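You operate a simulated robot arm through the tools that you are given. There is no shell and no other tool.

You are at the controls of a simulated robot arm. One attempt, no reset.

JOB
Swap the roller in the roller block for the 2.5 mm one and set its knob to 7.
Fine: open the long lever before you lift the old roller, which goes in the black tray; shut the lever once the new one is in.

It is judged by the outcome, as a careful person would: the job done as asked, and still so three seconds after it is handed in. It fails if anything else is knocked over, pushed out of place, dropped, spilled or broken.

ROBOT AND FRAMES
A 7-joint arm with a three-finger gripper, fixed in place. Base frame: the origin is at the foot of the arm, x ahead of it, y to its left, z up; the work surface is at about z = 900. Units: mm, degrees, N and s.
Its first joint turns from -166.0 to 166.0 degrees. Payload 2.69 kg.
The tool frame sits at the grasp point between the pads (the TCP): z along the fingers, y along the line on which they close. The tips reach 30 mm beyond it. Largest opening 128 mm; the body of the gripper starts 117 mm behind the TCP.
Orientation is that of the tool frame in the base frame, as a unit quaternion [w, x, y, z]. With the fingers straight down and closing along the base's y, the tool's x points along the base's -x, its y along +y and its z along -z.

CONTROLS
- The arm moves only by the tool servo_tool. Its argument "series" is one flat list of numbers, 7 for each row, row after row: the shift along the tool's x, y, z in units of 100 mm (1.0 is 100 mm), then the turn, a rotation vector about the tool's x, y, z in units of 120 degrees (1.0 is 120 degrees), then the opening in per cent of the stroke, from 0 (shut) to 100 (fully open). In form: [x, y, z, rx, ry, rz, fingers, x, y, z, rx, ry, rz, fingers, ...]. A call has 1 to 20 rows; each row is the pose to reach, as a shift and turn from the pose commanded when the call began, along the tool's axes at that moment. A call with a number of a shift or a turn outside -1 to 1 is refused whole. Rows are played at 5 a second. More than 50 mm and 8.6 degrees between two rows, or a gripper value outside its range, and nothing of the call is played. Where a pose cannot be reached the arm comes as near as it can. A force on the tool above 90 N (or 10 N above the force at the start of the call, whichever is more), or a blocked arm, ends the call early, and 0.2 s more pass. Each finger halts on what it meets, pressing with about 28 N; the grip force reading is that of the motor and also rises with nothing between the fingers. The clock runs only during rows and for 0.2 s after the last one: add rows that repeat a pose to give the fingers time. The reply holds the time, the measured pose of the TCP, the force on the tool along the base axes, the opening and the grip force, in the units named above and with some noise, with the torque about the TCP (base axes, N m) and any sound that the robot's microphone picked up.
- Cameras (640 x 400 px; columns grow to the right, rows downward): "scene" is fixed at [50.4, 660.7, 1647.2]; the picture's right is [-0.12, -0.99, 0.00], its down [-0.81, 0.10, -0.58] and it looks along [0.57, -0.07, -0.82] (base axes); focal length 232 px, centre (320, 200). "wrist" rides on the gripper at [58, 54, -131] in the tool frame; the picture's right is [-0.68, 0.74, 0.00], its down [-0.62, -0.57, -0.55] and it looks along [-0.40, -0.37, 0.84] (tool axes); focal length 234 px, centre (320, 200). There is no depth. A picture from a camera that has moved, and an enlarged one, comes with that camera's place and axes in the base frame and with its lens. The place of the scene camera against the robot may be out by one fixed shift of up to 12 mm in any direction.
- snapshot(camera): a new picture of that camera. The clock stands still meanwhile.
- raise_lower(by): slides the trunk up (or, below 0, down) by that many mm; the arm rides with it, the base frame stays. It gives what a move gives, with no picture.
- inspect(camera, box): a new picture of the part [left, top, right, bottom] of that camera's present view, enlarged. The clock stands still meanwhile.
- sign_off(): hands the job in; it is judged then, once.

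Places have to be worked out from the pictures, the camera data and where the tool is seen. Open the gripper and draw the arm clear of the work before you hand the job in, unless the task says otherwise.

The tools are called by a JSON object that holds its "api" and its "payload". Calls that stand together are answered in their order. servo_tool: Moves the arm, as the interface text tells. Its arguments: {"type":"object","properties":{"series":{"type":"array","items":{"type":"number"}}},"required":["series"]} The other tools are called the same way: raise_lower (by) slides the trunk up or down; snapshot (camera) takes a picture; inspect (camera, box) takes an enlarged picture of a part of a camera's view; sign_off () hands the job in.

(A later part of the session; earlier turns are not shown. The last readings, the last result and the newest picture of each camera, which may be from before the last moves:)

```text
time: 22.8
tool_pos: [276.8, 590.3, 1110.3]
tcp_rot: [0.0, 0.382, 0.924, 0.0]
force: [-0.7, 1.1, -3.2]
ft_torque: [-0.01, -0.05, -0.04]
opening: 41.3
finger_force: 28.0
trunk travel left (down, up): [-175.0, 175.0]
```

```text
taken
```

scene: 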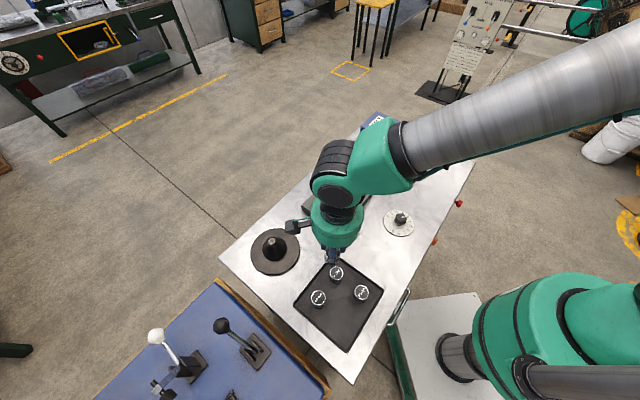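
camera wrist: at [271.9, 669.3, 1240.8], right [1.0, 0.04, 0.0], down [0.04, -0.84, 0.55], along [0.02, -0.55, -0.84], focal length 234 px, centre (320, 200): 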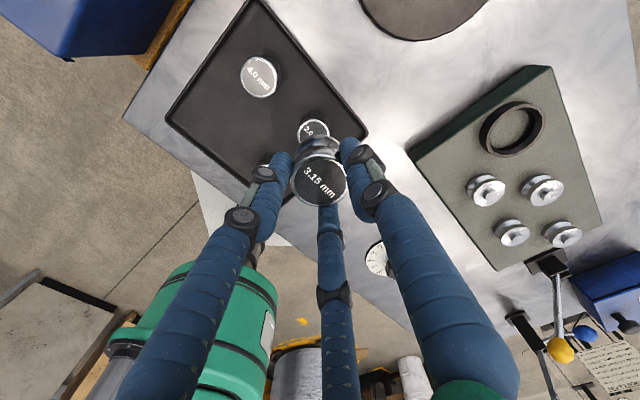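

The free quarter of the tray is around (142,580). Moving above it and down to z≈1040.

{"api": "servo_tool", "payload": {"series": [0.3, -0.34, 0, 0, 0, 0, 20, 0.6, -0.68, 0, 0, 0, 0, 20, 0.88, -1.0, 0, 0, 0, 0, 20, 0.88, -1.0, 0.25, 0, 0, 0, 20, 0.88, -1.0, 0.5, 0, 0, 0, 20, 0.88, -1.0, 0.7, 0, 0, 0, 20]}}

{"api": "snapshot", "payload": {"camera": "wrist"}}

{"api": "inspect", "payload": {"camera": "scene", "box": [280, 220, 420, 360]}}

```text
time: 24.2
tool_pos: [148.4, 585.0, 1049.4]
tcp_rot: [-0.001, 0.384, 0.923, 0.007]
force: [-1.1, -0.3, -3.5]
ft_torque: [0.01, -0.03, -0.02]
opening: 41.7
finger_force: 28.3
trunk travel left (down, up): [-175.0, 175.0]
```

```text
taken
camera wrist: at [144.0, 663.0, 1181.8], right [1.0, 0.04, 0.0], down [0.03, -0.84, 0.54], along [0.02, -0.54, -0.84], focal length 234 px, centre (320, 200)
```

wrist: 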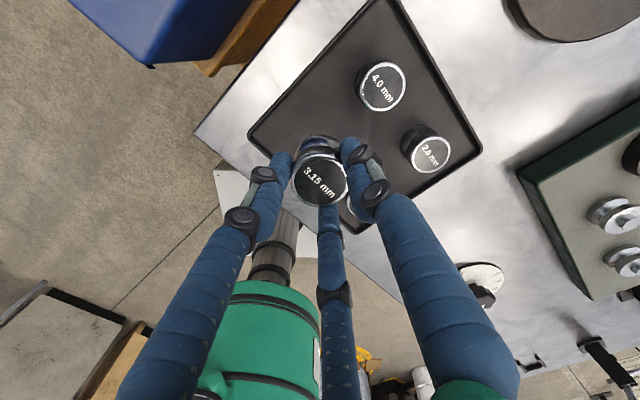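

```text
2.86 times, centred on (350, 290) of scene
camera zoom: at [50.4, 660.7, 1647.2], right [-0.12, -0.99, 0.0], down [-0.81, 0.1, -0.58], along [0.57, -0.07, -0.82], focal length 663 px, centre (234, -57)
```

zoom: 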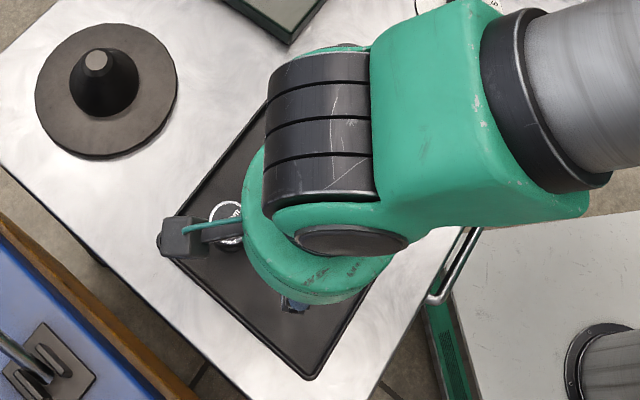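

The pose lags the command by ~5–9 mm; I'll hold a moment to see whether it's settling or a reach limit.

{"api": "servo_tool", "payload": {"series": [0, 0, 0, 0, 0, 0, 20, 0, 0, 0, 0, 0, 0, 20]}}

```text
time: 24.8
tool_pos: [147.3, 586.5, 1049.3]
tcp_rot: [-0.001, 0.383, 0.924, 0.007]
force: [-0.1, -0.6, -3.3]
ft_torque: [0.02, 0.0, 0.0]
opening: 41.6
finger_force: 28.1
trunk travel left (down, up): [-175.0, 175.0]
```

It's a limit, not lag. Since the trunk moves the whole arm, I'll test with the trunk: lower it 30 mm and see how the TCP responds (roller bottom is still well above the tray).

{"api": "raise_lower", "payload": {"by": -30}}

{"api": "servo_tool", "payload": {"series": [0, 0, 0, 0, 0, 0, 20, 0, 0, 0, 0, 0, 0, 20]}}

```text
time: 25.6
tool_pos: [147.9, 584.4, 1016.4]
tcp_rot: [-0.001, 0.383, 0.924, 0.006]
force: [0.1, 0.1, -3.7]
ft_torque: [0.02, -0.01, 0.01]
opening: 41.5
finger_force: 27.8
trunk travel left (down, up): [-145.0, 205.0]
```

```text
time: 26.1
tool_pos: [147.4, 586.0, 1018.5]
tcp_rot: [-0.001, 0.383, 0.924, 0.005]
force: [-0.8, 0.2, -3.4]
ft_torque: [-0.01, 0.04, -0.01]
opening: 41.4
finger_force: 28.0
trunk travel left (down, up): [-145.0, 205.0]
```

The trunk carries the TCP down nicely while (147,586) in xy is a fine spot. I'll keep lowering by trunk until the roller touches the tray floor.

{"api": "raise_lower", "payload": {"by": -30}}

{"api": "inspect", "payload": {"camera": "wrist", "box": [240, 60, 480, 240]}}

{"api": "inspect", "payload": {"camera": "scene", "box": [290, 260, 390, 360]}}

```text
time: 26.9
tool_pos: [148.5, 585.4, 987.5]
tcp_rot: [-0.002, 0.383, 0.924, 0.005]
force: [0.2, -0.7, -3.4]
ft_torque: [0.01, -0.01, -0.01]
opening: 41.5
finger_force: 28.3
trunk travel left (down, up): [-115.0, 235.0]
```

```text
2.22 times, centred on (360, 150) of wrist
camera zoom: at [144.1, 662.3, 1119.2], right [1.0, 0.04, 0.0], down [0.03, -0.84, 0.54], along [0.02, -0.54, -0.84], focal length 520 px, centre (231, 311)
```

zoom: 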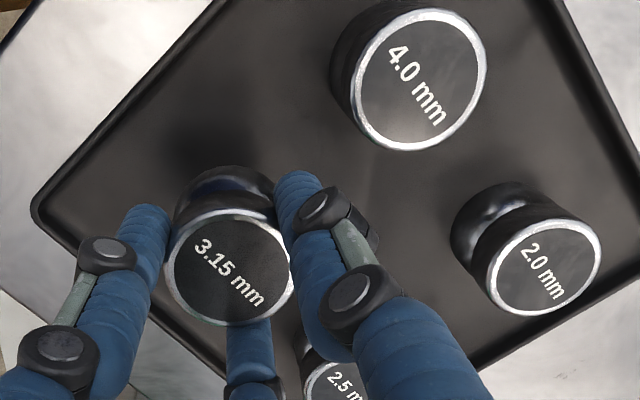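

```text
4.00 times, centred on (340, 310) of scene
camera zoom: at [50.4, 660.7, 1647.2], right [-0.12, -0.99, 0.0], down [-0.81, 0.1, -0.58], along [0.57, -0.07, -0.82], focal length 928 px, centre (240, -240)
```

zoom: 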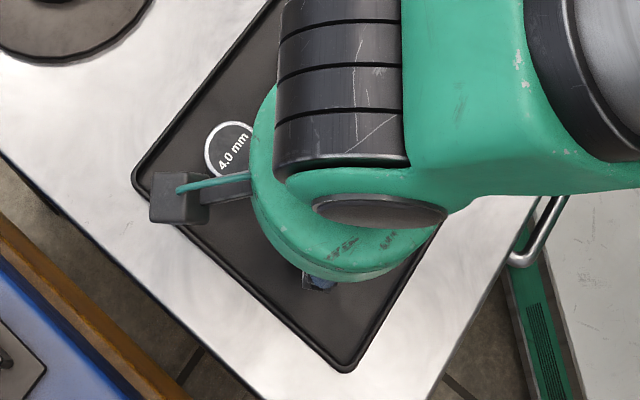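

Estimating roller height ~36 mm, contact is expected near TCP z≈957. Lowering in small steps.

{"api": "raise_lower", "payload": {"by": -20}}

{"api": "raise_lower", "payload": {"by": -4}}

```text
time: 27.6
tool_pos: [148.7, 584.9, 967.2]
tcp_rot: [-0.001, 0.384, 0.923, 0.005]
force: [0.1, -0.4, -2.9]
ft_torque: [0.0, 0.04, -0.03]
opening: 41.2
finger_force: 28.2
trunk travel left (down, up): [-95.0, 255.0]
```

```text
time: 28.1
tool_pos: [149.6, 584.6, 962.8]
tcp_rot: [-0.001, 0.384, 0.923, 0.003]
force: [-0.2, -0.4, -3.6]
ft_torque: [-0.04, -0.01, -0.03]
opening: 41.5
finger_force: 28.2
trunk travel left (down, up): [-91.0, 259.0]
```

Still hanging free (−3.5 N). Continuing down 3 mm at a time.

{"api": "raise_lower", "payload": {"by": -3}}

{"api": "raise_lower", "payload": {"by": -3}}

```text
time: 28.6
tool_pos: [148.8, 583.5, 960.7]
tcp_rot: [-0.001, 0.384, 0.924, 0.004]
force: [0.2, 0.0, -3.3]
ft_torque: [-0.01, 0.0, 0.01]
opening: 41.4
finger_force: 27.4
trunk travel left (down, up): [-88.0, 262.0]
```

```text
time: 29.1
tool_pos: [148.0, 584.8, 957.1]
tcp_rot: [-0.001, 0.383, 0.924, 0.004]
force: [-1.1, -0.3, -4.0]
ft_torque: [0.0, -0.02, -0.02]
opening: 41.5
finger_force: 27.8
trunk travel left (down, up): [-85.0, 265.0]
```

{"api": "inspect", "payload": {"camera": "wrist", "box": [240, 100, 480, 250]}}

{"api": "raise_lower", "payload": {"by": -3}}

```text
2.67 times, centred on (360, 175) of wrist
camera zoom: at [144.1, 662.2, 1088.4], right [1.0, 0.04, 0.0], down [0.03, -0.84, 0.54], along [0.02, -0.54, -0.84], focal length 624 px, centre (213, 267)
```

zoom: 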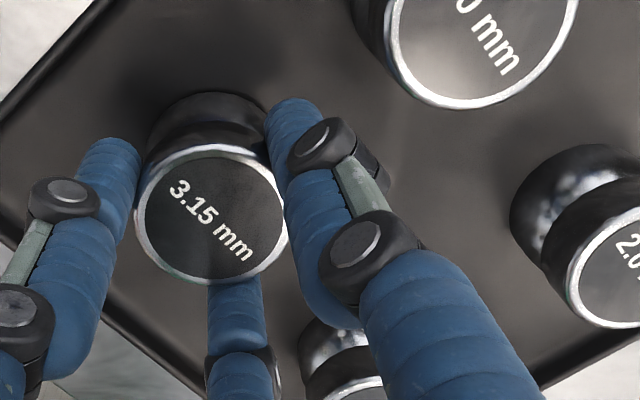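

```text
time: 29.7
tool_pos: [148.8, 584.2, 954.2]
tcp_rot: [-0.001, 0.383, 0.924, 0.005]
force: [0.4, -1.4, 14.9]
ft_torque: [-0.41, -0.1, 0.03]
opening: 41.6
finger_force: 28.4
trunk travel left (down, up): [-82.0, 268.0]
```

Contact: +15 N at z≈954, so the roller rests on the tray floor (TCP about 955.5 at touch). I'll ease up 2 mm and release modestly.

{"api": "raise_lower", "payload": {"by": 2}}

{"api": "servo_tool", "payload": {"series": [0, 0, 0, 0, 0, 0, 40, 0, 0, 0, 0, 0, 0, 50, 0, 0, 0, 0, 0, 0, 50]}}

{"api": "raise_lower", "payload": {"by": 50}}

{"api": "snapshot", "payload": {"camera": "wrist"}}

```text
time: 30.2
tool_pos: [148.1, 584.8, 955.3]
tcp_rot: [0.0, 0.385, 0.923, 0.005]
force: [-0.8, -0.4, -3.5]
ft_torque: [0.01, 0.01, -0.01]
opening: 41.6
finger_force: 28.0
trunk travel left (down, up): [-84.0, 266.0]
```

```text
time: 31.0
tool_pos: [148.7, 585.2, 954.8]
tcp_rot: [-0.001, 0.383, 0.924, 0.004]
force: [-0.5, 0.0, -0.2]
ft_torque: [0.02, -0.04, -0.01]
opening: 64.0
finger_force: 0.1
trunk travel left (down, up): [-84.0, 266.0]
```

```text
time: 31.9
tool_pos: [146.9, 584.2, 1005.8]
tcp_rot: [-0.001, 0.383, 0.924, 0.004]
force: [0.0, -0.6, 0.3]
ft_torque: [-0.02, -0.07, -0.01]
opening: 64.0
finger_force: 0.0
trunk travel left (down, up): [-134.0, 216.0]
```

```text
taken
camera wrist: at [144.1, 662.2, 1137.4], right [1.0, 0.04, 0.0], down [0.03, -0.84, 0.54], along [0.02, -0.54, -0.84], focal length 234 px, centre (320, 200)
```

wrist: 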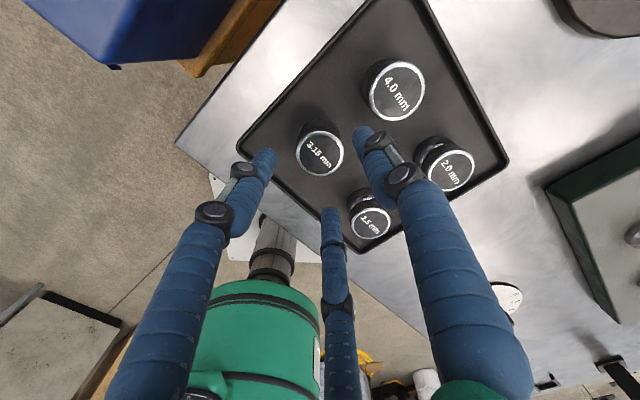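

The 3.15 mm roller stands in the tray. The 2.5 mm roller's top works out at about (204.5,511,940). Moving over it at z≈1006.

{"api": "servo_tool", "payload": {"series": [-0.3, -0.02, 0, 0, 0, 0, 55, -0.6, -0.04, 0, 0, 0, 0, 55, -0.92, -0.06, 0, 0, 0, 0, 55, -0.92, -0.06, 0, 0, 0, 0, 55]}}

{"api": "snapshot", "payload": {"camera": "wrist"}}

{"api": "inspect", "payload": {"camera": "wrist", "box": [240, 70, 400, 220]}}

```text
time: 32.9
tool_pos: [208.1, 514.3, 1000.3]
tcp_rot: [0.0, 0.383, 0.924, 0.0]
force: [-0.2, -0.2, 0.3]
ft_torque: [0.02, -0.04, 0.0]
opening: 70.5
finger_force: 0.0
trunk travel left (down, up): [-134.0, 216.0]
```

```text
taken
camera wrist: at [203.6, 593.3, 1131.2], right [1.0, 0.04, 0.0], down [0.04, -0.84, 0.55], along [0.02, -0.55, -0.84], focal length 234 px, centre (320, 200)
```

wrist: 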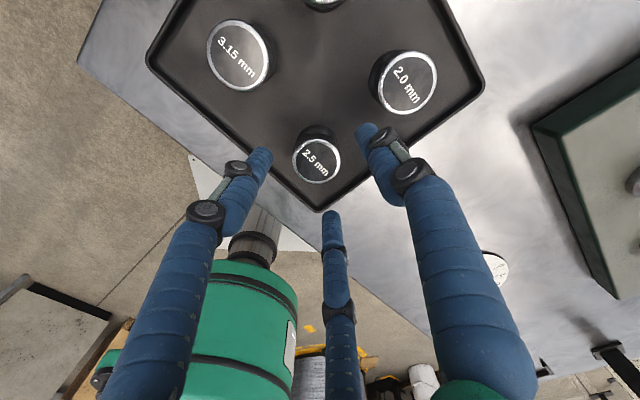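

```text
2.67 times, centred on (320, 145) of wrist
camera zoom: at [203.6, 593.3, 1131.2], right [1.0, 0.04, 0.0], down [0.04, -0.84, 0.55], along [0.02, -0.55, -0.84], focal length 624 px, centre (320, 347)
```

zoom: 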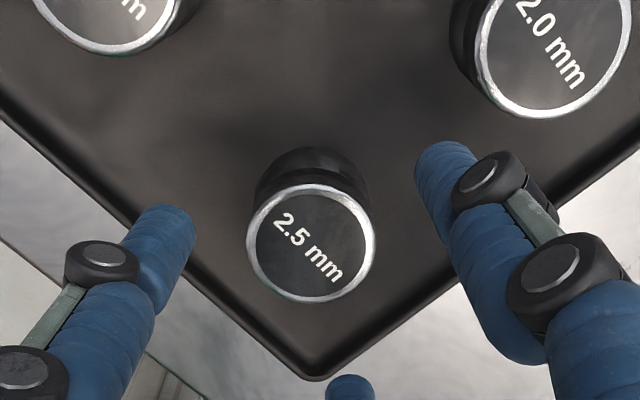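

The 2.5 mm roller centre is ≈(204.5,510). I shift −5.5 mm in v, narrow to 60 mm and descend to z≈966 to check alignment.

{"api": "servo_tool", "payload": {"series": [0, -0.055, 0, 0, 0, 0, 47, 0, -0.055, 0, 0, 0, 0, 47, 0, -0.055, 0.1, 0, 0, 0, 47, 0, -0.055, 0.2, 0, 0, 0, 47, 0, -0.055, 0.3, 0, 0, 0, 47, 0, -0.055, 0.34, 0, 0, 0, 47]}}

{"api": "inspect", "payload": {"camera": "wrist", "box": [240, 110, 400, 220]}}

{"api": "snapshot", "payload": {"camera": "wrist"}}

```text
time: 34.3
tool_pos: [202.6, 510.3, 965.6]
tcp_rot: [0.001, 0.383, 0.924, 0.0]
force: [0.6, -0.2, 0.9]
ft_torque: [0.02, -0.02, -0.02]
opening: 60.0
finger_force: 0.1
trunk travel left (down, up): [-134.0, 216.0]
```

```text
3.64 times, centred on (320, 165) of wrist
camera zoom: at [198.8, 588.8, 1097.3], right [1.0, 0.04, 0.0], down [0.04, -0.84, 0.55], along [0.02, -0.55, -0.84], focal length 852 px, centre (320, 327)
```

zoom: 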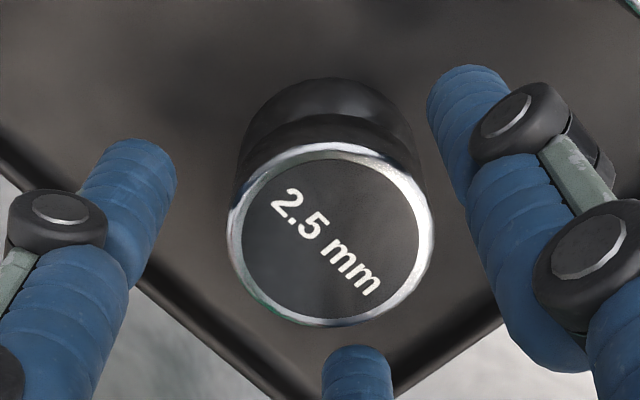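

```text
taken
camera wrist: at [198.8, 588.8, 1097.3], right [1.0, 0.04, 0.0], down [0.04, -0.84, 0.55], along [0.02, -0.55, -0.84], focal length 234 px, centre (320, 200)
```

wrist: 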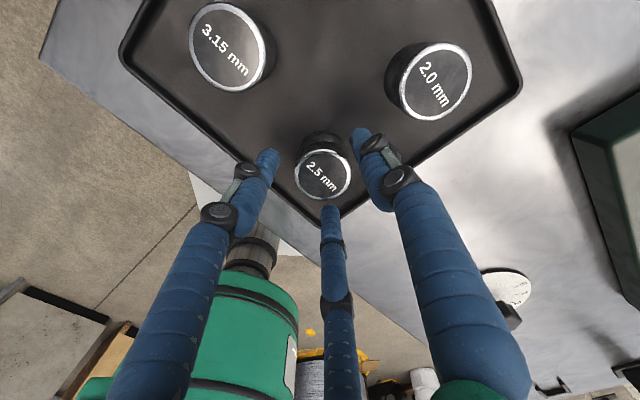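

Compared with the earlier grasp view the roller sits ~2.7 mm to +x; I correct for that, go down 10 mm and close.

{"api": "servo_tool", "payload": {"series": [-0.023, 0.016, 0, 0, 0, 0, 47, -0.023, 0.016, 0.05, 0, 0, 0, 47, -0.023, 0.016, 0.1, 0, 0, 0, 47, -0.023, 0.016, 0.1, 0, 0, 0, 40, -0.023, 0.016, 0.1, 0, 0, 0, 30, -0.023, 0.016, 0.1, 0, 0, 0, 20, -0.023, 0.016, 0.1, 0, 0, 0, 20]}}

{"api": "inspect", "payload": {"camera": "wrist", "box": [240, 110, 400, 220]}}

```text
time: 35.9
tool_pos: [204.3, 509.4, 956.5]
tcp_rot: [0.0, 0.383, 0.924, 0.0]
force: [-0.4, 1.6, 2.0]
ft_torque: [0.07, 0.04, 0.0]
opening: 41.6
finger_force: 28.1
trunk travel left (down, up): [-134.0, 216.0]
```

```text
3.64 times, centred on (320, 165) of wrist
camera zoom: at [200.8, 587.8, 1087.1], right [1.0, 0.04, 0.0], down [0.04, -0.84, 0.55], along [0.02, -0.55, -0.84], focal length 852 px, centre (320, 327)
```

zoom: 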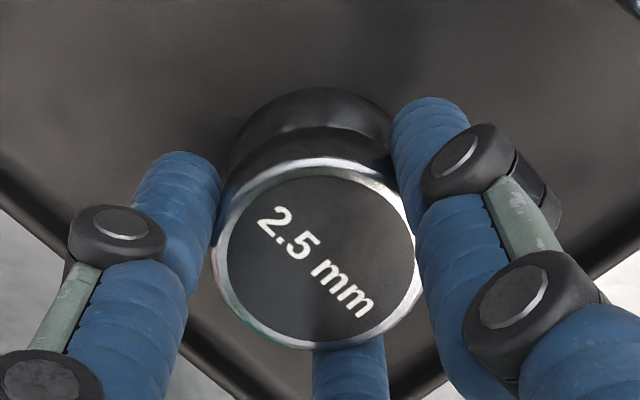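

The grasp matches the earlier one. Lifting straight up and carrying it to above the socket.

{"api": "servo_tool", "payload": {"series": [0, 0, -0.05, 0, 0, 0, 20, 0, 0, -0.15, 0, 0, 0, 20, 0, 0, -0.4, 0, 0, 0, 20, 0, 0, -0.7, 0, 0, 0, 20, 0, 0, -1.0, 0, 0, 0, 20]}}

{"api": "servo_tool", "payload": {"series": [-0.1, 0.15, -0.4, 0, 0, 0, 20, -0.28, 0.47, -0.4, 0, 0, 0, 20, -0.46, 0.78, -0.4, 0, 0, 0, 20, -0.55, 0.94, -0.4, 0, 0, 0, 20]}}

{"api": "servo_tool", "payload": {"series": [-0.2, 0.32, 0, 0, 0, 0, 20, -0.4, 0.64, 0, 0, 0, 0, 20, -0.55, 0.94, 0, 0, 0, 0, 20]}}

{"api": "servo_tool", "payload": {"series": [-0.2, 0.32, 0, 0, 0, 0, 20, -0.4, 0.64, 0, 0, 0, 0, 20, -0.55, 0.93, 0, 0, 0, 0, 20, -0.55, 0.93, 0, 0, 0, 0, 20]}}

{"api": "snapshot", "payload": {"camera": "wrist"}}

{"api": "inspect", "payload": {"camera": "scene", "box": [260, 120, 400, 240]}}

```text
time: 37.1
tool_pos: [206.8, 508.4, 1057.4]
tcp_rot: [0.0, 0.382, 0.924, 0.001]
force: [-0.1, 0.3, -3.2]
ft_torque: [0.04, -0.01, 0.03]
opening: 41.3
finger_force: 27.9
trunk travel left (down, up): [-134.0, 216.0]
```

```text
time: 38.1
tool_pos: [311.5, 535.4, 1094.2]
tcp_rot: [-0.001, 0.383, 0.924, -0.001]
force: [0.5, 0.2, -4.1]
ft_torque: [-0.08, 0.01, 0.0]
opening: 41.3
finger_force: 27.8
trunk travel left (down, up): [-134.0, 216.0]
```

```text
time: 38.9
tool_pos: [415.2, 562.4, 1094.6]
tcp_rot: [0.001, 0.383, 0.924, -0.001]
force: [-0.2, 0.0, -3.4]
ft_torque: [0.01, -0.01, 0.02]
opening: 41.4
finger_force: 28.2
trunk travel left (down, up): [-134.0, 216.0]
```

```text
time: 39.9
tool_pos: [523.5, 590.2, 1096.8]
tcp_rot: [0.0, 0.383, 0.924, 0.0]
force: [1.2, 0.6, -3.9]
ft_torque: [-0.03, 0.01, 0.03]
opening: 41.2
finger_force: 28.0
trunk travel left (down, up): [-134.0, 216.0]
```

```text
taken
camera wrist: at [519.5, 668.1, 1227.5], right [1.0, 0.04, 0.0], down [0.04, -0.84, 0.55], along [0.02, -0.55, -0.84], focal length 234 px, centre (320, 200)
```

wrist: 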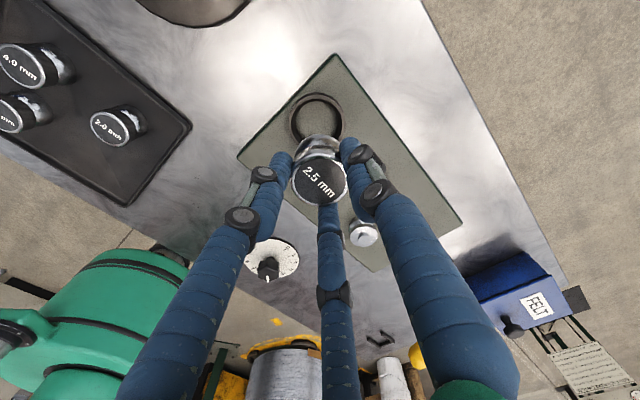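

```text
3.33 times, centred on (330, 180) of scene
camera zoom: at [50.4, 660.7, 1647.2], right [-0.12, -0.99, 0.0], down [-0.81, 0.1, -0.58], along [0.57, -0.07, -0.82], focal length 774 px, centre (287, 267)
```

zoom: 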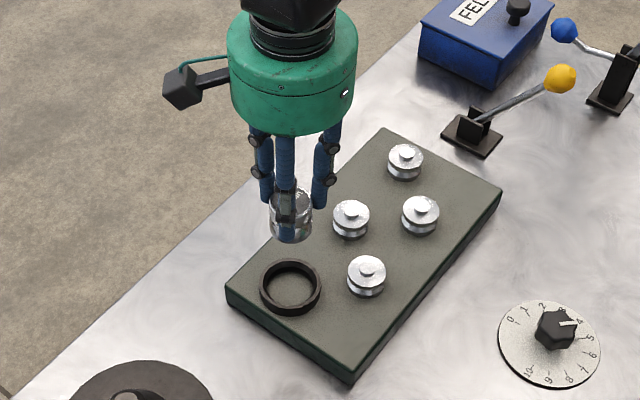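

Correcting to the recorded seat position (519.8,591.2) and lowering to z≈1035 to check ring alignment.

{"api": "servo_tool", "payload": {"series": [0.033, -0.019, 0.1, 0, 0, 0, 20, 0.033, -0.019, 0.3, 0, 0, 0, 20, 0.033, -0.019, 0.5, 0, 0, 0, 20, 0.033, -0.019, 0.62, 0, 0, 0, 20, 0.033, -0.019, 0.62, 0, 0, 0, 20]}}

{"api": "inspect", "payload": {"camera": "wrist", "box": [260, 90, 380, 190]}}

{"api": "inspect", "payload": {"camera": "scene", "box": [300, 150, 360, 230]}}

```text
time: 41.1
tool_pos: [519.0, 590.5, 1036.2]
tcp_rot: [0.0, 0.382, 0.924, 0.0]
force: [0.5, 0.3, -3.7]
ft_torque: [0.01, 0.02, -0.02]
opening: 41.4
finger_force: 27.9
trunk travel left (down, up): [-134.0, 216.0]
```

```text
4.00 times, centred on (320, 140) of wrist
camera zoom: at [514.4, 669.8, 1166.8], right [1.0, 0.04, 0.0], down [0.04, -0.84, 0.55], along [0.02, -0.55, -0.84], focal length 937 px, centre (320, 440)
```

zoom: 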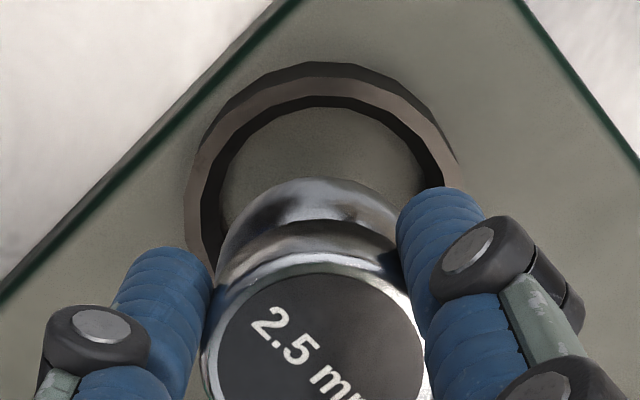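

```text
5.00 times, centred on (330, 190) of scene
camera zoom: at [50.4, 660.7, 1647.2], right [-0.12, -0.99, 0.0], down [-0.81, 0.1, -0.58], along [0.57, -0.07, -0.82], focal length 1160 px, centre (270, 250)
```

zoom: 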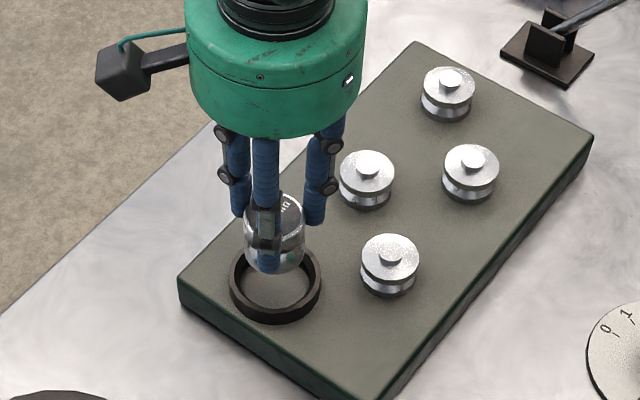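

The ring is concentric with the held roller within ~2 mm. Descending into the socket to z≈992, then in small steps to contact (expected ≈987).

{"api": "servo_tool", "payload": {"series": [0, 0.01, 0.1, 0, 0, 0, 20, 0, 0.01, 0.2, 0, 0, 0, 20, 0, 0.01, 0.3, 0, 0, 0, 20, 0, 0.01, 0.38, 0, 0, 0, 20, 0, 0.01, 0.43, 0, 0, 0, 20, 0, 0.01, 0.43, 0, 0, 0, 20]}}

{"api": "inspect", "payload": {"camera": "wrist", "box": [240, 110, 400, 220]}}

{"api": "inspect", "payload": {"camera": "scene", "box": [300, 150, 360, 230]}}

```text
time: 42.5
tool_pos: [519.1, 592.9, 991.9]
tcp_rot: [-0.001, 0.383, 0.924, 0.0]
force: [-0.4, -0.2, -3.4]
ft_torque: [0.0, -0.01, 0.01]
opening: 41.5
finger_force: 28.2
trunk travel left (down, up): [-134.0, 216.0]
```

```text
3.64 times, centred on (320, 165) of wrist
camera zoom: at [514.9, 671.5, 1123.0], right [1.0, 0.04, 0.0], down [0.04, -0.84, 0.55], along [0.02, -0.55, -0.84], focal length 852 px, centre (320, 327)
```

zoom: 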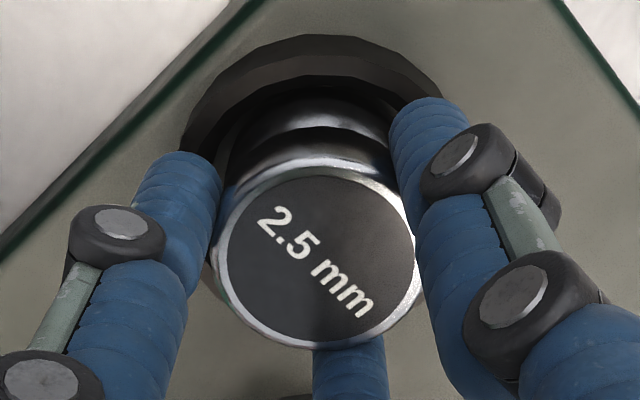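

```text
5.00 times, centred on (330, 190) of scene
camera zoom: at [50.4, 660.7, 1647.2], right [-0.12, -0.99, 0.0], down [-0.81, 0.1, -0.58], along [0.57, -0.07, -0.82], focal length 1160 px, centre (270, 250)
```

zoom: 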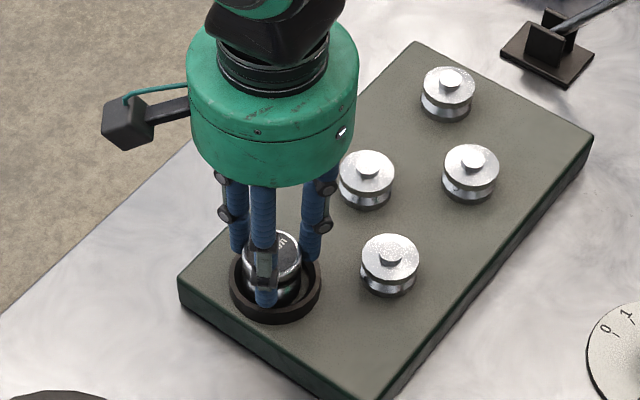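

Very close; the roller is ~1.5 mm off in −u relative to the original seat. Correcting that and stepping down to contact.

{"api": "servo_tool", "payload": {"series": [-0.015, 0, 0.0, 0, 0, 0, 20, -0.015, 0, 0.02, 0, 0, 0, 20, -0.015, 0, 0.035, 0, 0, 0, 20]}}

{"api": "servo_tool", "payload": {"series": [0, 0, 0.01, 0, 0, 0, 20, 0, 0, 0.01, 0, 0, 0, 20]}}

```text
time: 43.3
tool_pos: [520.2, 591.5, 988.1]
tcp_rot: [0.0, 0.383, 0.924, 0.001]
force: [0.0, 0.3, -3.3]
ft_torque: [-0.02, -0.03, -0.01]
opening: 41.5
finger_force: 28.0
trunk travel left (down, up): [-134.0, 216.0]
```

```text
time: 43.9
tool_pos: [520.7, 591.5, 987.0]
tcp_rot: [0.001, 0.383, 0.924, 0.0]
force: [1.0, 0.8, -2.6]
ft_torque: [0.0, 0.01, 0.01]
opening: 41.6
finger_force: 27.7
trunk travel left (down, up): [-134.0, 216.0]
```

Still no contact; another millimetre.

{"api": "servo_tool", "payload": {"series": [0, 0, 0.01, 0, 0, 0, 20, 0, 0, 0.01, 0, 0, 0, 20]}}

```text
time: 44.5
tool_pos: [521.2, 592.9, 987.1]
tcp_rot: [0.0, 0.382, 0.924, -0.001]
force: [-0.1, -0.9, 1.5]
ft_torque: [-0.16, 0.09, 0.02]
opening: 41.4
finger_force: 28.2
trunk travel left (down, up): [-134.0, 216.0]
```

Contact (force rose to +1.5 N): it's seated. Releasing and withdrawing upward.

{"api": "servo_tool", "payload": {"series": [0, 0, 0, 0, 0, 0, 40, 0, 0, 0, 0, 0, 0, 52, 0, 0, 0, 0, 0, 0, 52, 0, 0, -0.15, 0, 0, 0, 52, 0, 0, -0.4, 0, 0, 0, 52, 0, 0, -0.8, 0, 0, 0, 52]}}

{"api": "inspect", "payload": {"camera": "wrist", "box": [260, 80, 380, 180]}}

{"api": "inspect", "payload": {"camera": "scene", "box": [290, 140, 430, 250]}}

```text
time: 45.9
tool_pos: [518.9, 590.3, 1066.7]
tcp_rot: [-0.001, 0.382, 0.924, 0.0]
force: [-0.1, -0.4, -0.6]
ft_torque: [-0.02, 0.02, 0.0]
opening: 66.6
finger_force: 0.0
trunk travel left (down, up): [-134.0, 216.0]
```

```text
4.00 times, centred on (320, 130) of wrist
camera zoom: at [515.5, 670.1, 1197.8], right [1.0, 0.04, 0.0], down [0.04, -0.83, 0.55], along [0.02, -0.55, -0.84], focal length 937 px, centre (320, 480)
```

zoom: 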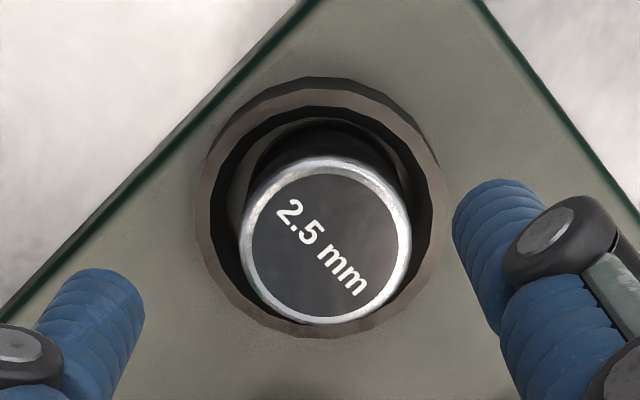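

```text
3.64 times, centred on (360, 195) of scene
camera zoom: at [50.4, 660.7, 1647.2], right [-0.12, -0.99, 0.0], down [-0.81, 0.1, -0.58], along [0.57, -0.07, -0.82], focal length 844 px, centre (174, 218)
```

zoom: 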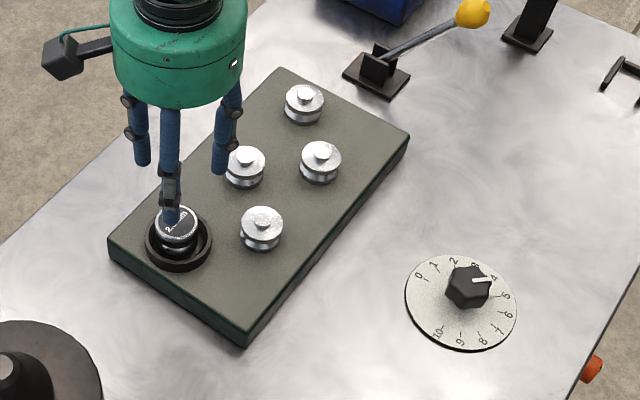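

The 2.5 mm roller is seated in the ring. Now I restore the trunk height and travel back to the lever ball (≈(697,256,1046)).

{"api": "raise_lower", "payload": {"by": 41}}

{"api": "servo_tool", "payload": {"series": [0, 0, -0.2, 0, 0, 0, 80, 0, 0, -0.4, 0, 0, 0, 100, -0.45, -0.13, -0.45, 0, 0, 0, 100, -0.9, -0.27, -0.45, 0, 0, 0, 100]}}

{"api": "servo_tool", "payload": {"series": [-0.45, -0.13, 0, 0, 0, 0, 100, -0.9, -0.27, 0, 0, 0, 0, 100]}}

{"api": "servo_tool", "payload": {"series": [-0.45, -0.13, 0, 0, 0, 0, 100, -0.9, -0.27, 0, 0, 0, 0, 100]}}

{"api": "servo_tool", "payload": {"series": [-0.45, -0.13, 0, 0, 0, 0, 100, -0.9, -0.28, 0, 0, 0, 0, 100, -0.9, -0.28, 0, 0, 0, 0, 100]}}

{"api": "snapshot", "payload": {"camera": "wrist"}}

{"api": "snapshot", "payload": {"camera": "scene"}}

```text
time: 46.7
tool_pos: [519.9, 591.5, 1107.7]
tcp_rot: [-0.001, 0.382, 0.924, 0.0]
force: [0.9, -0.5, 0.2]
ft_torque: [-0.02, 0.02, 0.01]
opening: 66.6
finger_force: 0.1
trunk travel left (down, up): [-175.0, 175.0]
```

```text
time: 47.7
tool_pos: [566.0, 507.7, 1151.7]
tcp_rot: [0.0, 0.383, 0.924, 0.0]
force: [-0.5, 0.5, 0.2]
ft_torque: [0.02, 0.01, 0.02]
opening: 128.0
finger_force: 0.1
trunk travel left (down, up): [-175.0, 175.0]
```

```text
time: 48.3
tool_pos: [608.1, 424.7, 1149.7]
tcp_rot: [-0.001, 0.383, 0.924, 0.0]
force: [0.0, -0.8, 0.3]
ft_torque: [0.0, 0.04, -0.01]
opening: 128.3
finger_force: 0.1
trunk travel left (down, up): [-175.0, 175.0]
```

```text
time: 48.9
tool_pos: [651.6, 340.6, 1150.7]
tcp_rot: [0.0, 0.383, 0.924, 0.0]
force: [-1.1, -0.6, 0.6]
ft_torque: [0.02, -0.07, 0.01]
opening: 128.0
finger_force: 0.0
trunk travel left (down, up): [-175.0, 175.0]
```

```text
time: 49.7
tool_pos: [699.3, 260.8, 1149.9]
tcp_rot: [-0.001, 0.383, 0.924, 0.0]
force: [0.2, -1.0, -0.8]
ft_torque: [0.12, 0.08, -0.03]
opening: 127.8
finger_force: 0.1
trunk travel left (down, up): [-175.0, 175.0]
```

```text
taken
camera wrist: at [694.1, 338.9, 1280.2], right [1.0, 0.04, 0.0], down [0.04, -0.84, 0.55], along [0.02, -0.55, -0.84], focal length 234 px, centre (320, 200)
```

wrist: 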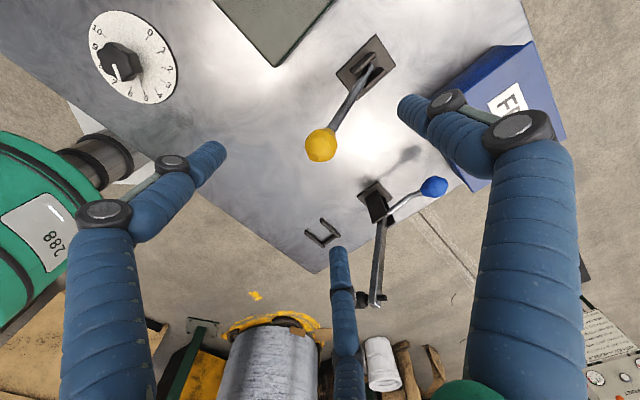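

```text
taken
```

scene: 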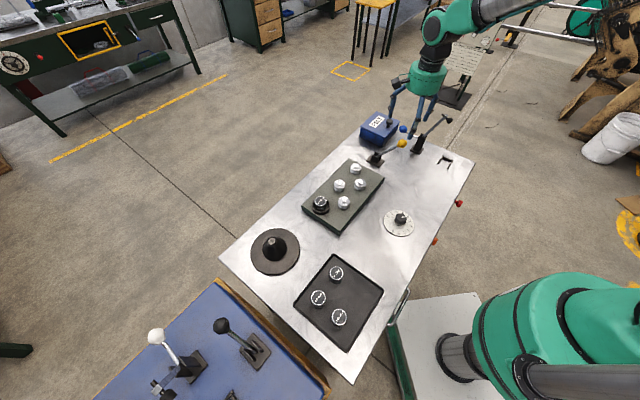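

The ball is at about (696.7,254.5,1046). Small shift, descend around it with open fingers, then narrow.

{"api": "servo_tool", "payload": {"series": [-0.026, -0.063, 0, 0, 0, 0, 100, -0.026, -0.063, 0.4, 0, 0, 0, 100, -0.026, -0.063, 0.8, 0, 0, 0, 100, -0.026, -0.063, 1.0, 0, 0, 0, 100, -0.026, -0.063, 1.0, 0, 0, 0, 47, -0.026, -0.063, 1.0, 0, 0, 0, 47, -0.026, -0.063, 1.0, 0, 0, 0, 47]}}

{"api": "snapshot", "payload": {"camera": "wrist"}}

```text
time: 51.3
tool_pos: [694.9, 254.5, 1053.5]
tcp_rot: [0.0, 0.383, 0.924, 0.0]
force: [0.4, 0.2, -0.2]
ft_torque: [-0.01, 0.04, 0.02]
opening: 60.1
finger_force: 0.0
trunk travel left (down, up): [-175.0, 175.0]
```

```text
taken
camera wrist: at [690.2, 332.5, 1184.0], right [1.0, 0.04, 0.0], down [0.04, -0.84, 0.55], along [0.02, -0.55, -0.84], focal length 234 px, centre (320, 200)
```

wrist: 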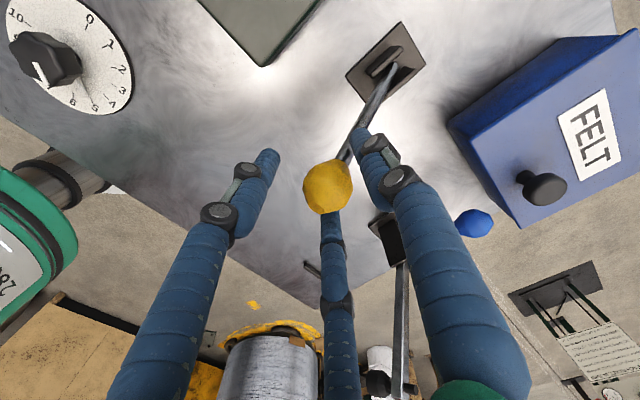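

Ball is caged. Pushing it toward +v along the same arc, back to the original side.

{"api": "servo_tool", "payload": {"series": [0, 0.08, 0, 0, 0, 0, 47, 0, 0.16, -0.03, 0, 0, 0, 47, 0, 0.24, -0.06, 0, 0, 0, 47, 0, 0.32, -0.09, 0, 0, 0, 47, 0, 0.4, -0.12, 0, 0, 0, 47, 0, 0.48, -0.15, 0, 0, 0, 47, 0, 0.56, -0.17, 0, 0, 0, 47, 0, 0.64, -0.18, 0, 0, 0, 47, 0, 0.72, -0.19, 0, 0, 0, 47, 0, 0.8, -0.2, 0, 0, 0, 47]}}

{"api": "snapshot", "payload": {"camera": "wrist"}}

{"api": "inspect", "payload": {"camera": "scene", "box": [320, 70, 480, 180]}}

```text
time: 53.5
tool_pos: [751.1, 310.6, 1072.7]
tcp_rot: [0.001, 0.382, 0.924, 0.0]
force: [0.1, -0.3, -0.4]
ft_torque: [0.0, -0.03, 0.03]
opening: 60.3
finger_force: 0.0
trunk travel left (down, up): [-175.0, 175.0]
```

```text
taken
camera wrist: at [746.9, 389.3, 1204.0], right [1.0, 0.04, 0.0], down [0.04, -0.84, 0.55], along [0.02, -0.55, -0.84], focal length 234 px, centre (320, 200)
```

wrist: 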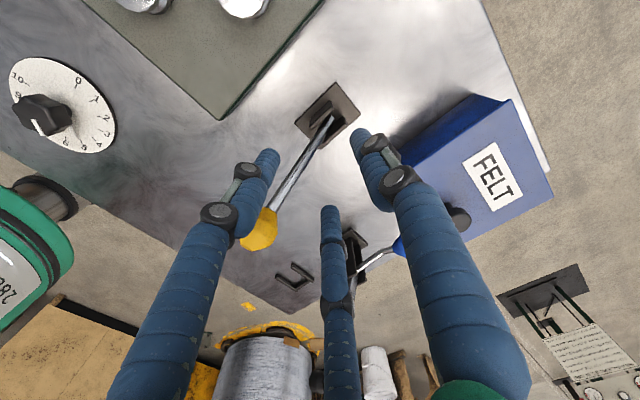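

```text
3.64 times, centred on (400, 125) of scene
camera zoom: at [50.4, 660.7, 1647.2], right [-0.12, -0.99, 0.0], down [-0.81, 0.1, -0.58], along [0.57, -0.07, -0.82], focal length 844 px, centre (29, 473)
```

zoom: 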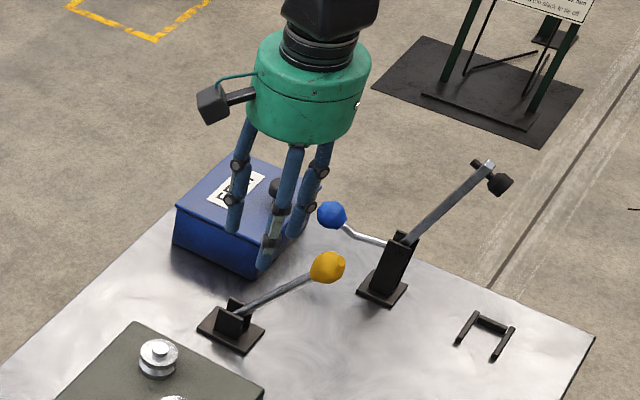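

The lever didn't follow: the ball slipped between the paired fingers on the −v side (ball re-measured at ≈(697,249,1036)). I'll instead use the closed fingers as a pusher from the −v side: first rise, then move to the −v side of the ball.

{"api": "servo_tool", "payload": {"series": [0, 0, -0.3, 0, 0, 0, 47, 0, 0, -0.6, 0, 0, 0, 47, -0.03, -0.4, -0.6, 0, 0, 0, 20, -0.055, -0.8, -0.6, 0, 0, 0, 0, -0.055, -0.98, -0.6, 0, 0, 0, 0]}}

{"api": "servo_tool", "payload": {"series": [0, -0.33, 0, 0, 0, 0, 0, 0, -0.33, 0, 0, 0, 0, 0]}}

{"api": "snapshot", "payload": {"camera": "wrist"}}

{"api": "inspect", "payload": {"camera": "scene", "box": [320, 70, 480, 180]}}

```text
time: 54.7
tool_pos: [685.4, 235.5, 1133.1]
tcp_rot: [0.0, 0.382, 0.924, 0.0]
force: [-0.1, 0.0, 0.3]
ft_torque: [0.02, -0.01, -0.02]
opening: 2.0
finger_force: 28.0
trunk travel left (down, up): [-175.0, 175.0]
```

```text
time: 55.3
tool_pos: [662.9, 212.5, 1133.3]
tcp_rot: [0.001, 0.383, 0.924, 0.001]
force: [-1.1, -0.7, 0.7]
ft_torque: [0.06, -0.05, 0.01]
opening: 2.1
finger_force: 27.9
trunk travel left (down, up): [-175.0, 175.0]
```

```text
taken
camera wrist: at [658.3, 291.3, 1264.5], right [1.0, 0.04, 0.0], down [0.03, -0.84, 0.55], along [0.02, -0.55, -0.84], focal length 234 px, centre (320, 200)
```

wrist: 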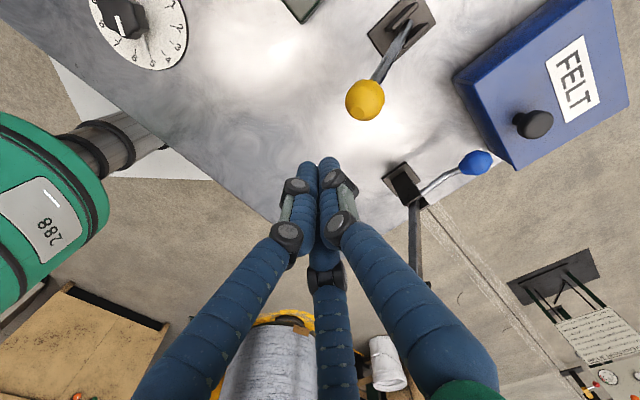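

```text
3.64 times, centred on (400, 125) of scene
camera zoom: at [50.4, 660.7, 1647.2], right [-0.12, -0.99, 0.0], down [-0.81, 0.1, -0.58], along [0.57, -0.07, -0.82], focal length 844 px, centre (29, 473)
```

zoom: 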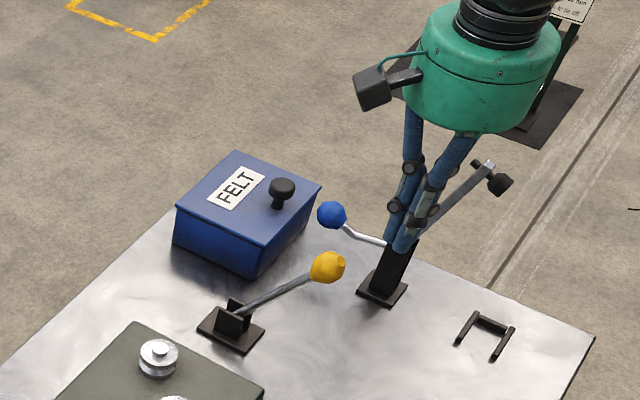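

The closed fingers are ~52 mm on the −v side of the ball, aligned in u. Descending to z≈1045 and pushing gently toward +v.

{"api": "servo_tool", "payload": {"series": [0, 0, 0.4, 0, 0, 0, 0, 0, 0, 0.8, 0, 0, 0, 0, 0, 0, 0.88, 0, 0, 0, 0, 0, 0.1, 0.88, 0, 0, 0, 0, 0, 0.2, 0.88, 0, 0, 0, 0, 0, 0.28, 0.88, 0, 0, 0, 0, 0, 0.36, 0.88, 0, 0, 0, 0, 0, 0.44, 0.88, 0, 0, 0, 0]}}

{"api": "snapshot", "payload": {"camera": "wrist"}}

{"api": "inspect", "payload": {"camera": "scene", "box": [320, 70, 480, 180]}}

```text
time: 57.1
tool_pos: [693.2, 245.0, 1045.6]
tcp_rot: [0.0, 0.382, 0.924, 0.0]
force: [-2.4, -2.3, 0.9]
ft_torque: [0.07, -0.03, -0.02]
opening: 2.2
finger_force: 28.3
trunk travel left (down, up): [-175.0, 175.0]
```

```text
taken
camera wrist: at [689.8, 323.7, 1176.7], right [1.0, 0.04, 0.0], down [0.04, -0.84, 0.55], along [0.02, -0.55, -0.84], focal length 234 px, centre (320, 200)
```

wrist: 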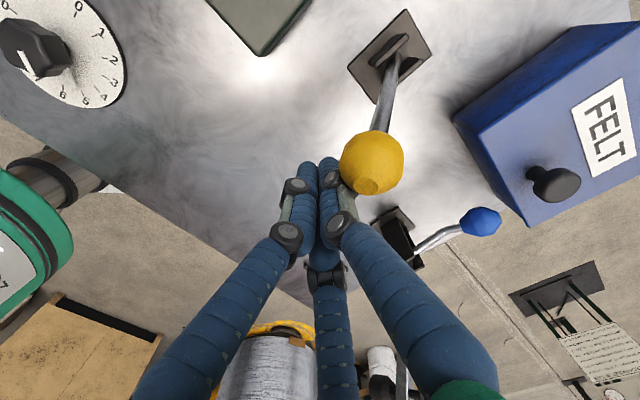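

```text
3.64 times, centred on (400, 125) of scene
camera zoom: at [50.4, 660.7, 1647.2], right [-0.12, -0.99, 0.0], down [-0.81, 0.1, -0.58], along [0.57, -0.07, -0.82], focal length 844 px, centre (29, 473)
```

zoom: 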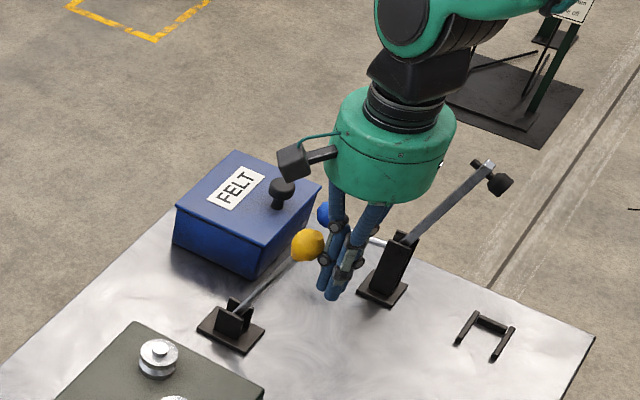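

The lever now follows (≈3.3 N). Continuing the push through vertical.

{"api": "servo_tool", "payload": {"series": [0, 0.08, 0, 0, 0, 0, 0, 0, 0.16, 0, 0, 0, 0, 0, 0, 0.24, 0, 0, 0, 0, 0, 0, 0.32, 0, 0, 0, 0, 0, 0, 0.4, 0, 0, 0, 0, 0, 0, 0.48, 0, 0, 0, 0, 0, 0, 0.56, 0, 0, 0, 0, 0, 0, 0.64, 0, 0, 0, 0, 0, 0, 0.72, 0, 0, 0, 0, 0, 0, 0.8, 0, 0, 0, 0, 0]}}

{"api": "snapshot", "payload": {"camera": "wrist"}}

{"api": "inspect", "payload": {"camera": "scene", "box": [320, 70, 480, 180]}}

```text
time: 59.3
tool_pos: [750.3, 300.6, 1044.4]
tcp_rot: [0.0, 0.383, 0.924, 0.0]
force: [-1.7, 0.6, 0.1]
ft_torque: [-0.02, -0.02, 0.04]
opening: 2.2
finger_force: 28.1
trunk travel left (down, up): [-175.0, 175.0]
```

```text
taken
camera wrist: at [746.2, 379.5, 1175.7], right [1.0, 0.04, 0.0], down [0.04, -0.84, 0.55], along [0.02, -0.55, -0.84], focal length 234 px, centre (320, 200)
```

wrist: 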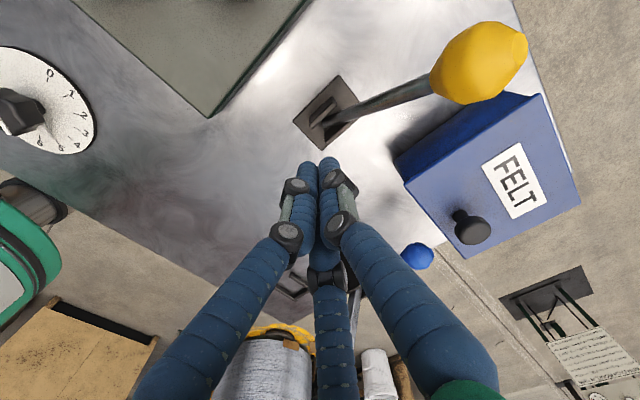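

```text
3.64 times, centred on (400, 125) of scene
camera zoom: at [50.4, 660.7, 1647.2], right [-0.12, -0.99, 0.0], down [-0.81, 0.1, -0.58], along [0.57, -0.07, -0.82], focal length 844 px, centre (29, 473)
```

zoom: 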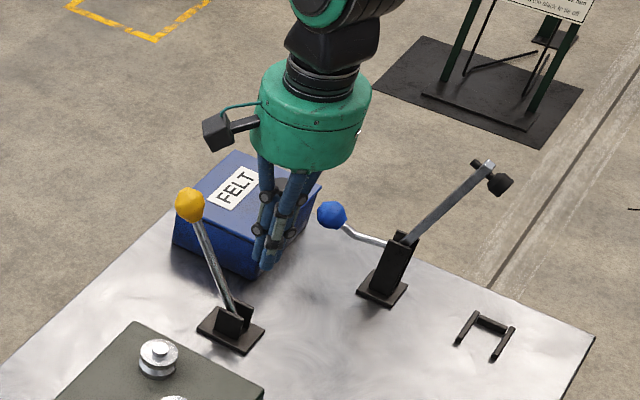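

The lever is back at its original shut position (ball at the same pixel as at the start). Now I rise and go to above the dial knob near (434,315).

{"api": "servo_tool", "payload": {"series": [0, -0.05, -0.3, 0, 0, 0, 0, 0, -0.05, -0.6, 0, 0, 0, 30, 0, -0.05, -0.85, 0, 0, 0, 60, 0.3, -0.3, -0.85, 0, 0, 0, 100, 0.6, -0.6, -0.85, 0, 0, 0, 100, 0.9, -0.9, -0.85, 0, 0, 0, 100]}}

{"api": "servo_tool", "payload": {"series": [0.3, -0.3, 0, 0, 0, 0, 100, 0.6, -0.6, 0, 0, 0, 0, 100, 0.9, -0.9, 0, 0, 0, 0, 100]}}

{"api": "servo_tool", "payload": {"series": [0.25, -0.16, 0.1, 0, 0, 0, 100, 0.53, -0.335, 0.3, 0, 0, 0, 100, 0.53, -0.335, 0.3, 0, 0, 0, 100]}}

{"api": "snapshot", "payload": {"camera": "wrist"}}

{"api": "inspect", "payload": {"camera": "wrist", "box": [240, 60, 400, 180]}}

{"api": "snapshot", "payload": {"camera": "scene"}}

```text
time: 60.7
tool_pos: [624.6, 300.1, 1130.0]
tcp_rot: [-0.001, 0.383, 0.924, 0.0]
force: [0.8, 0.2, 0.2]
ft_torque: [-0.01, 0.04, -0.04]
opening: 127.8
finger_force: 0.1
trunk travel left (down, up): [-175.0, 175.0]
```

```text
time: 61.5
tool_pos: [495.3, 300.3, 1130.6]
tcp_rot: [0.001, 0.382, 0.924, 0.0]
force: [-0.4, -0.1, 0.1]
ft_torque: [-0.04, -0.04, -0.01]
opening: 127.9
finger_force: 0.1
trunk travel left (down, up): [-175.0, 175.0]
```

```text
time: 62.3
tool_pos: [432.0, 313.0, 1101.2]
tcp_rot: [0.0, 0.383, 0.924, -0.001]
force: [-0.7, 0.3, -0.3]
ft_torque: [-0.03, -0.06, -0.02]
opening: 128.1
finger_force: 0.1
trunk travel left (down, up): [-175.0, 175.0]
```

```text
taken
camera wrist: at [428.8, 391.8, 1231.7], right [1.0, 0.04, 0.0], down [0.03, -0.84, 0.55], along [0.02, -0.55, -0.84], focal length 234 px, centre (320, 200)
```

wrist: 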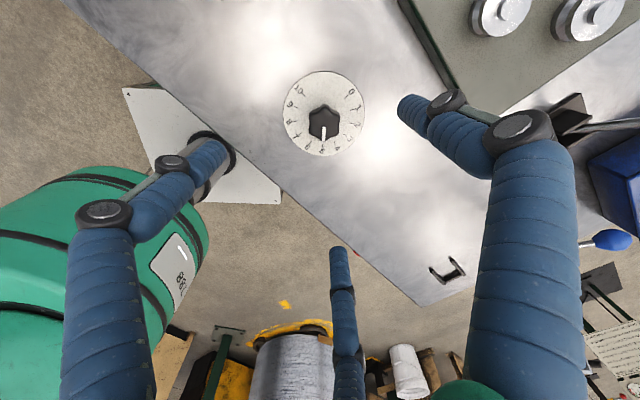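

```text
3.33 times, centred on (320, 120) of wrist
camera zoom: at [428.8, 391.8, 1231.7], right [1.0, 0.04, 0.0], down [0.03, -0.84, 0.55], along [0.02, -0.55, -0.84], focal length 781 px, centre (320, 467)
```

zoom: 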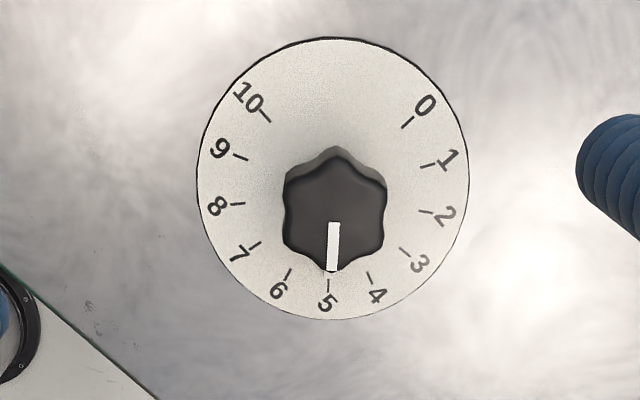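

```text
taken
```

scene: 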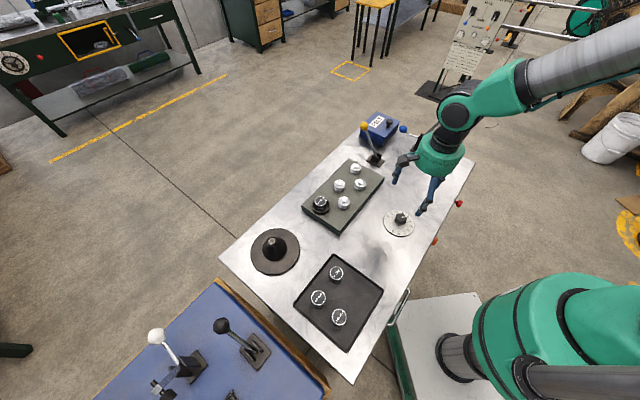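

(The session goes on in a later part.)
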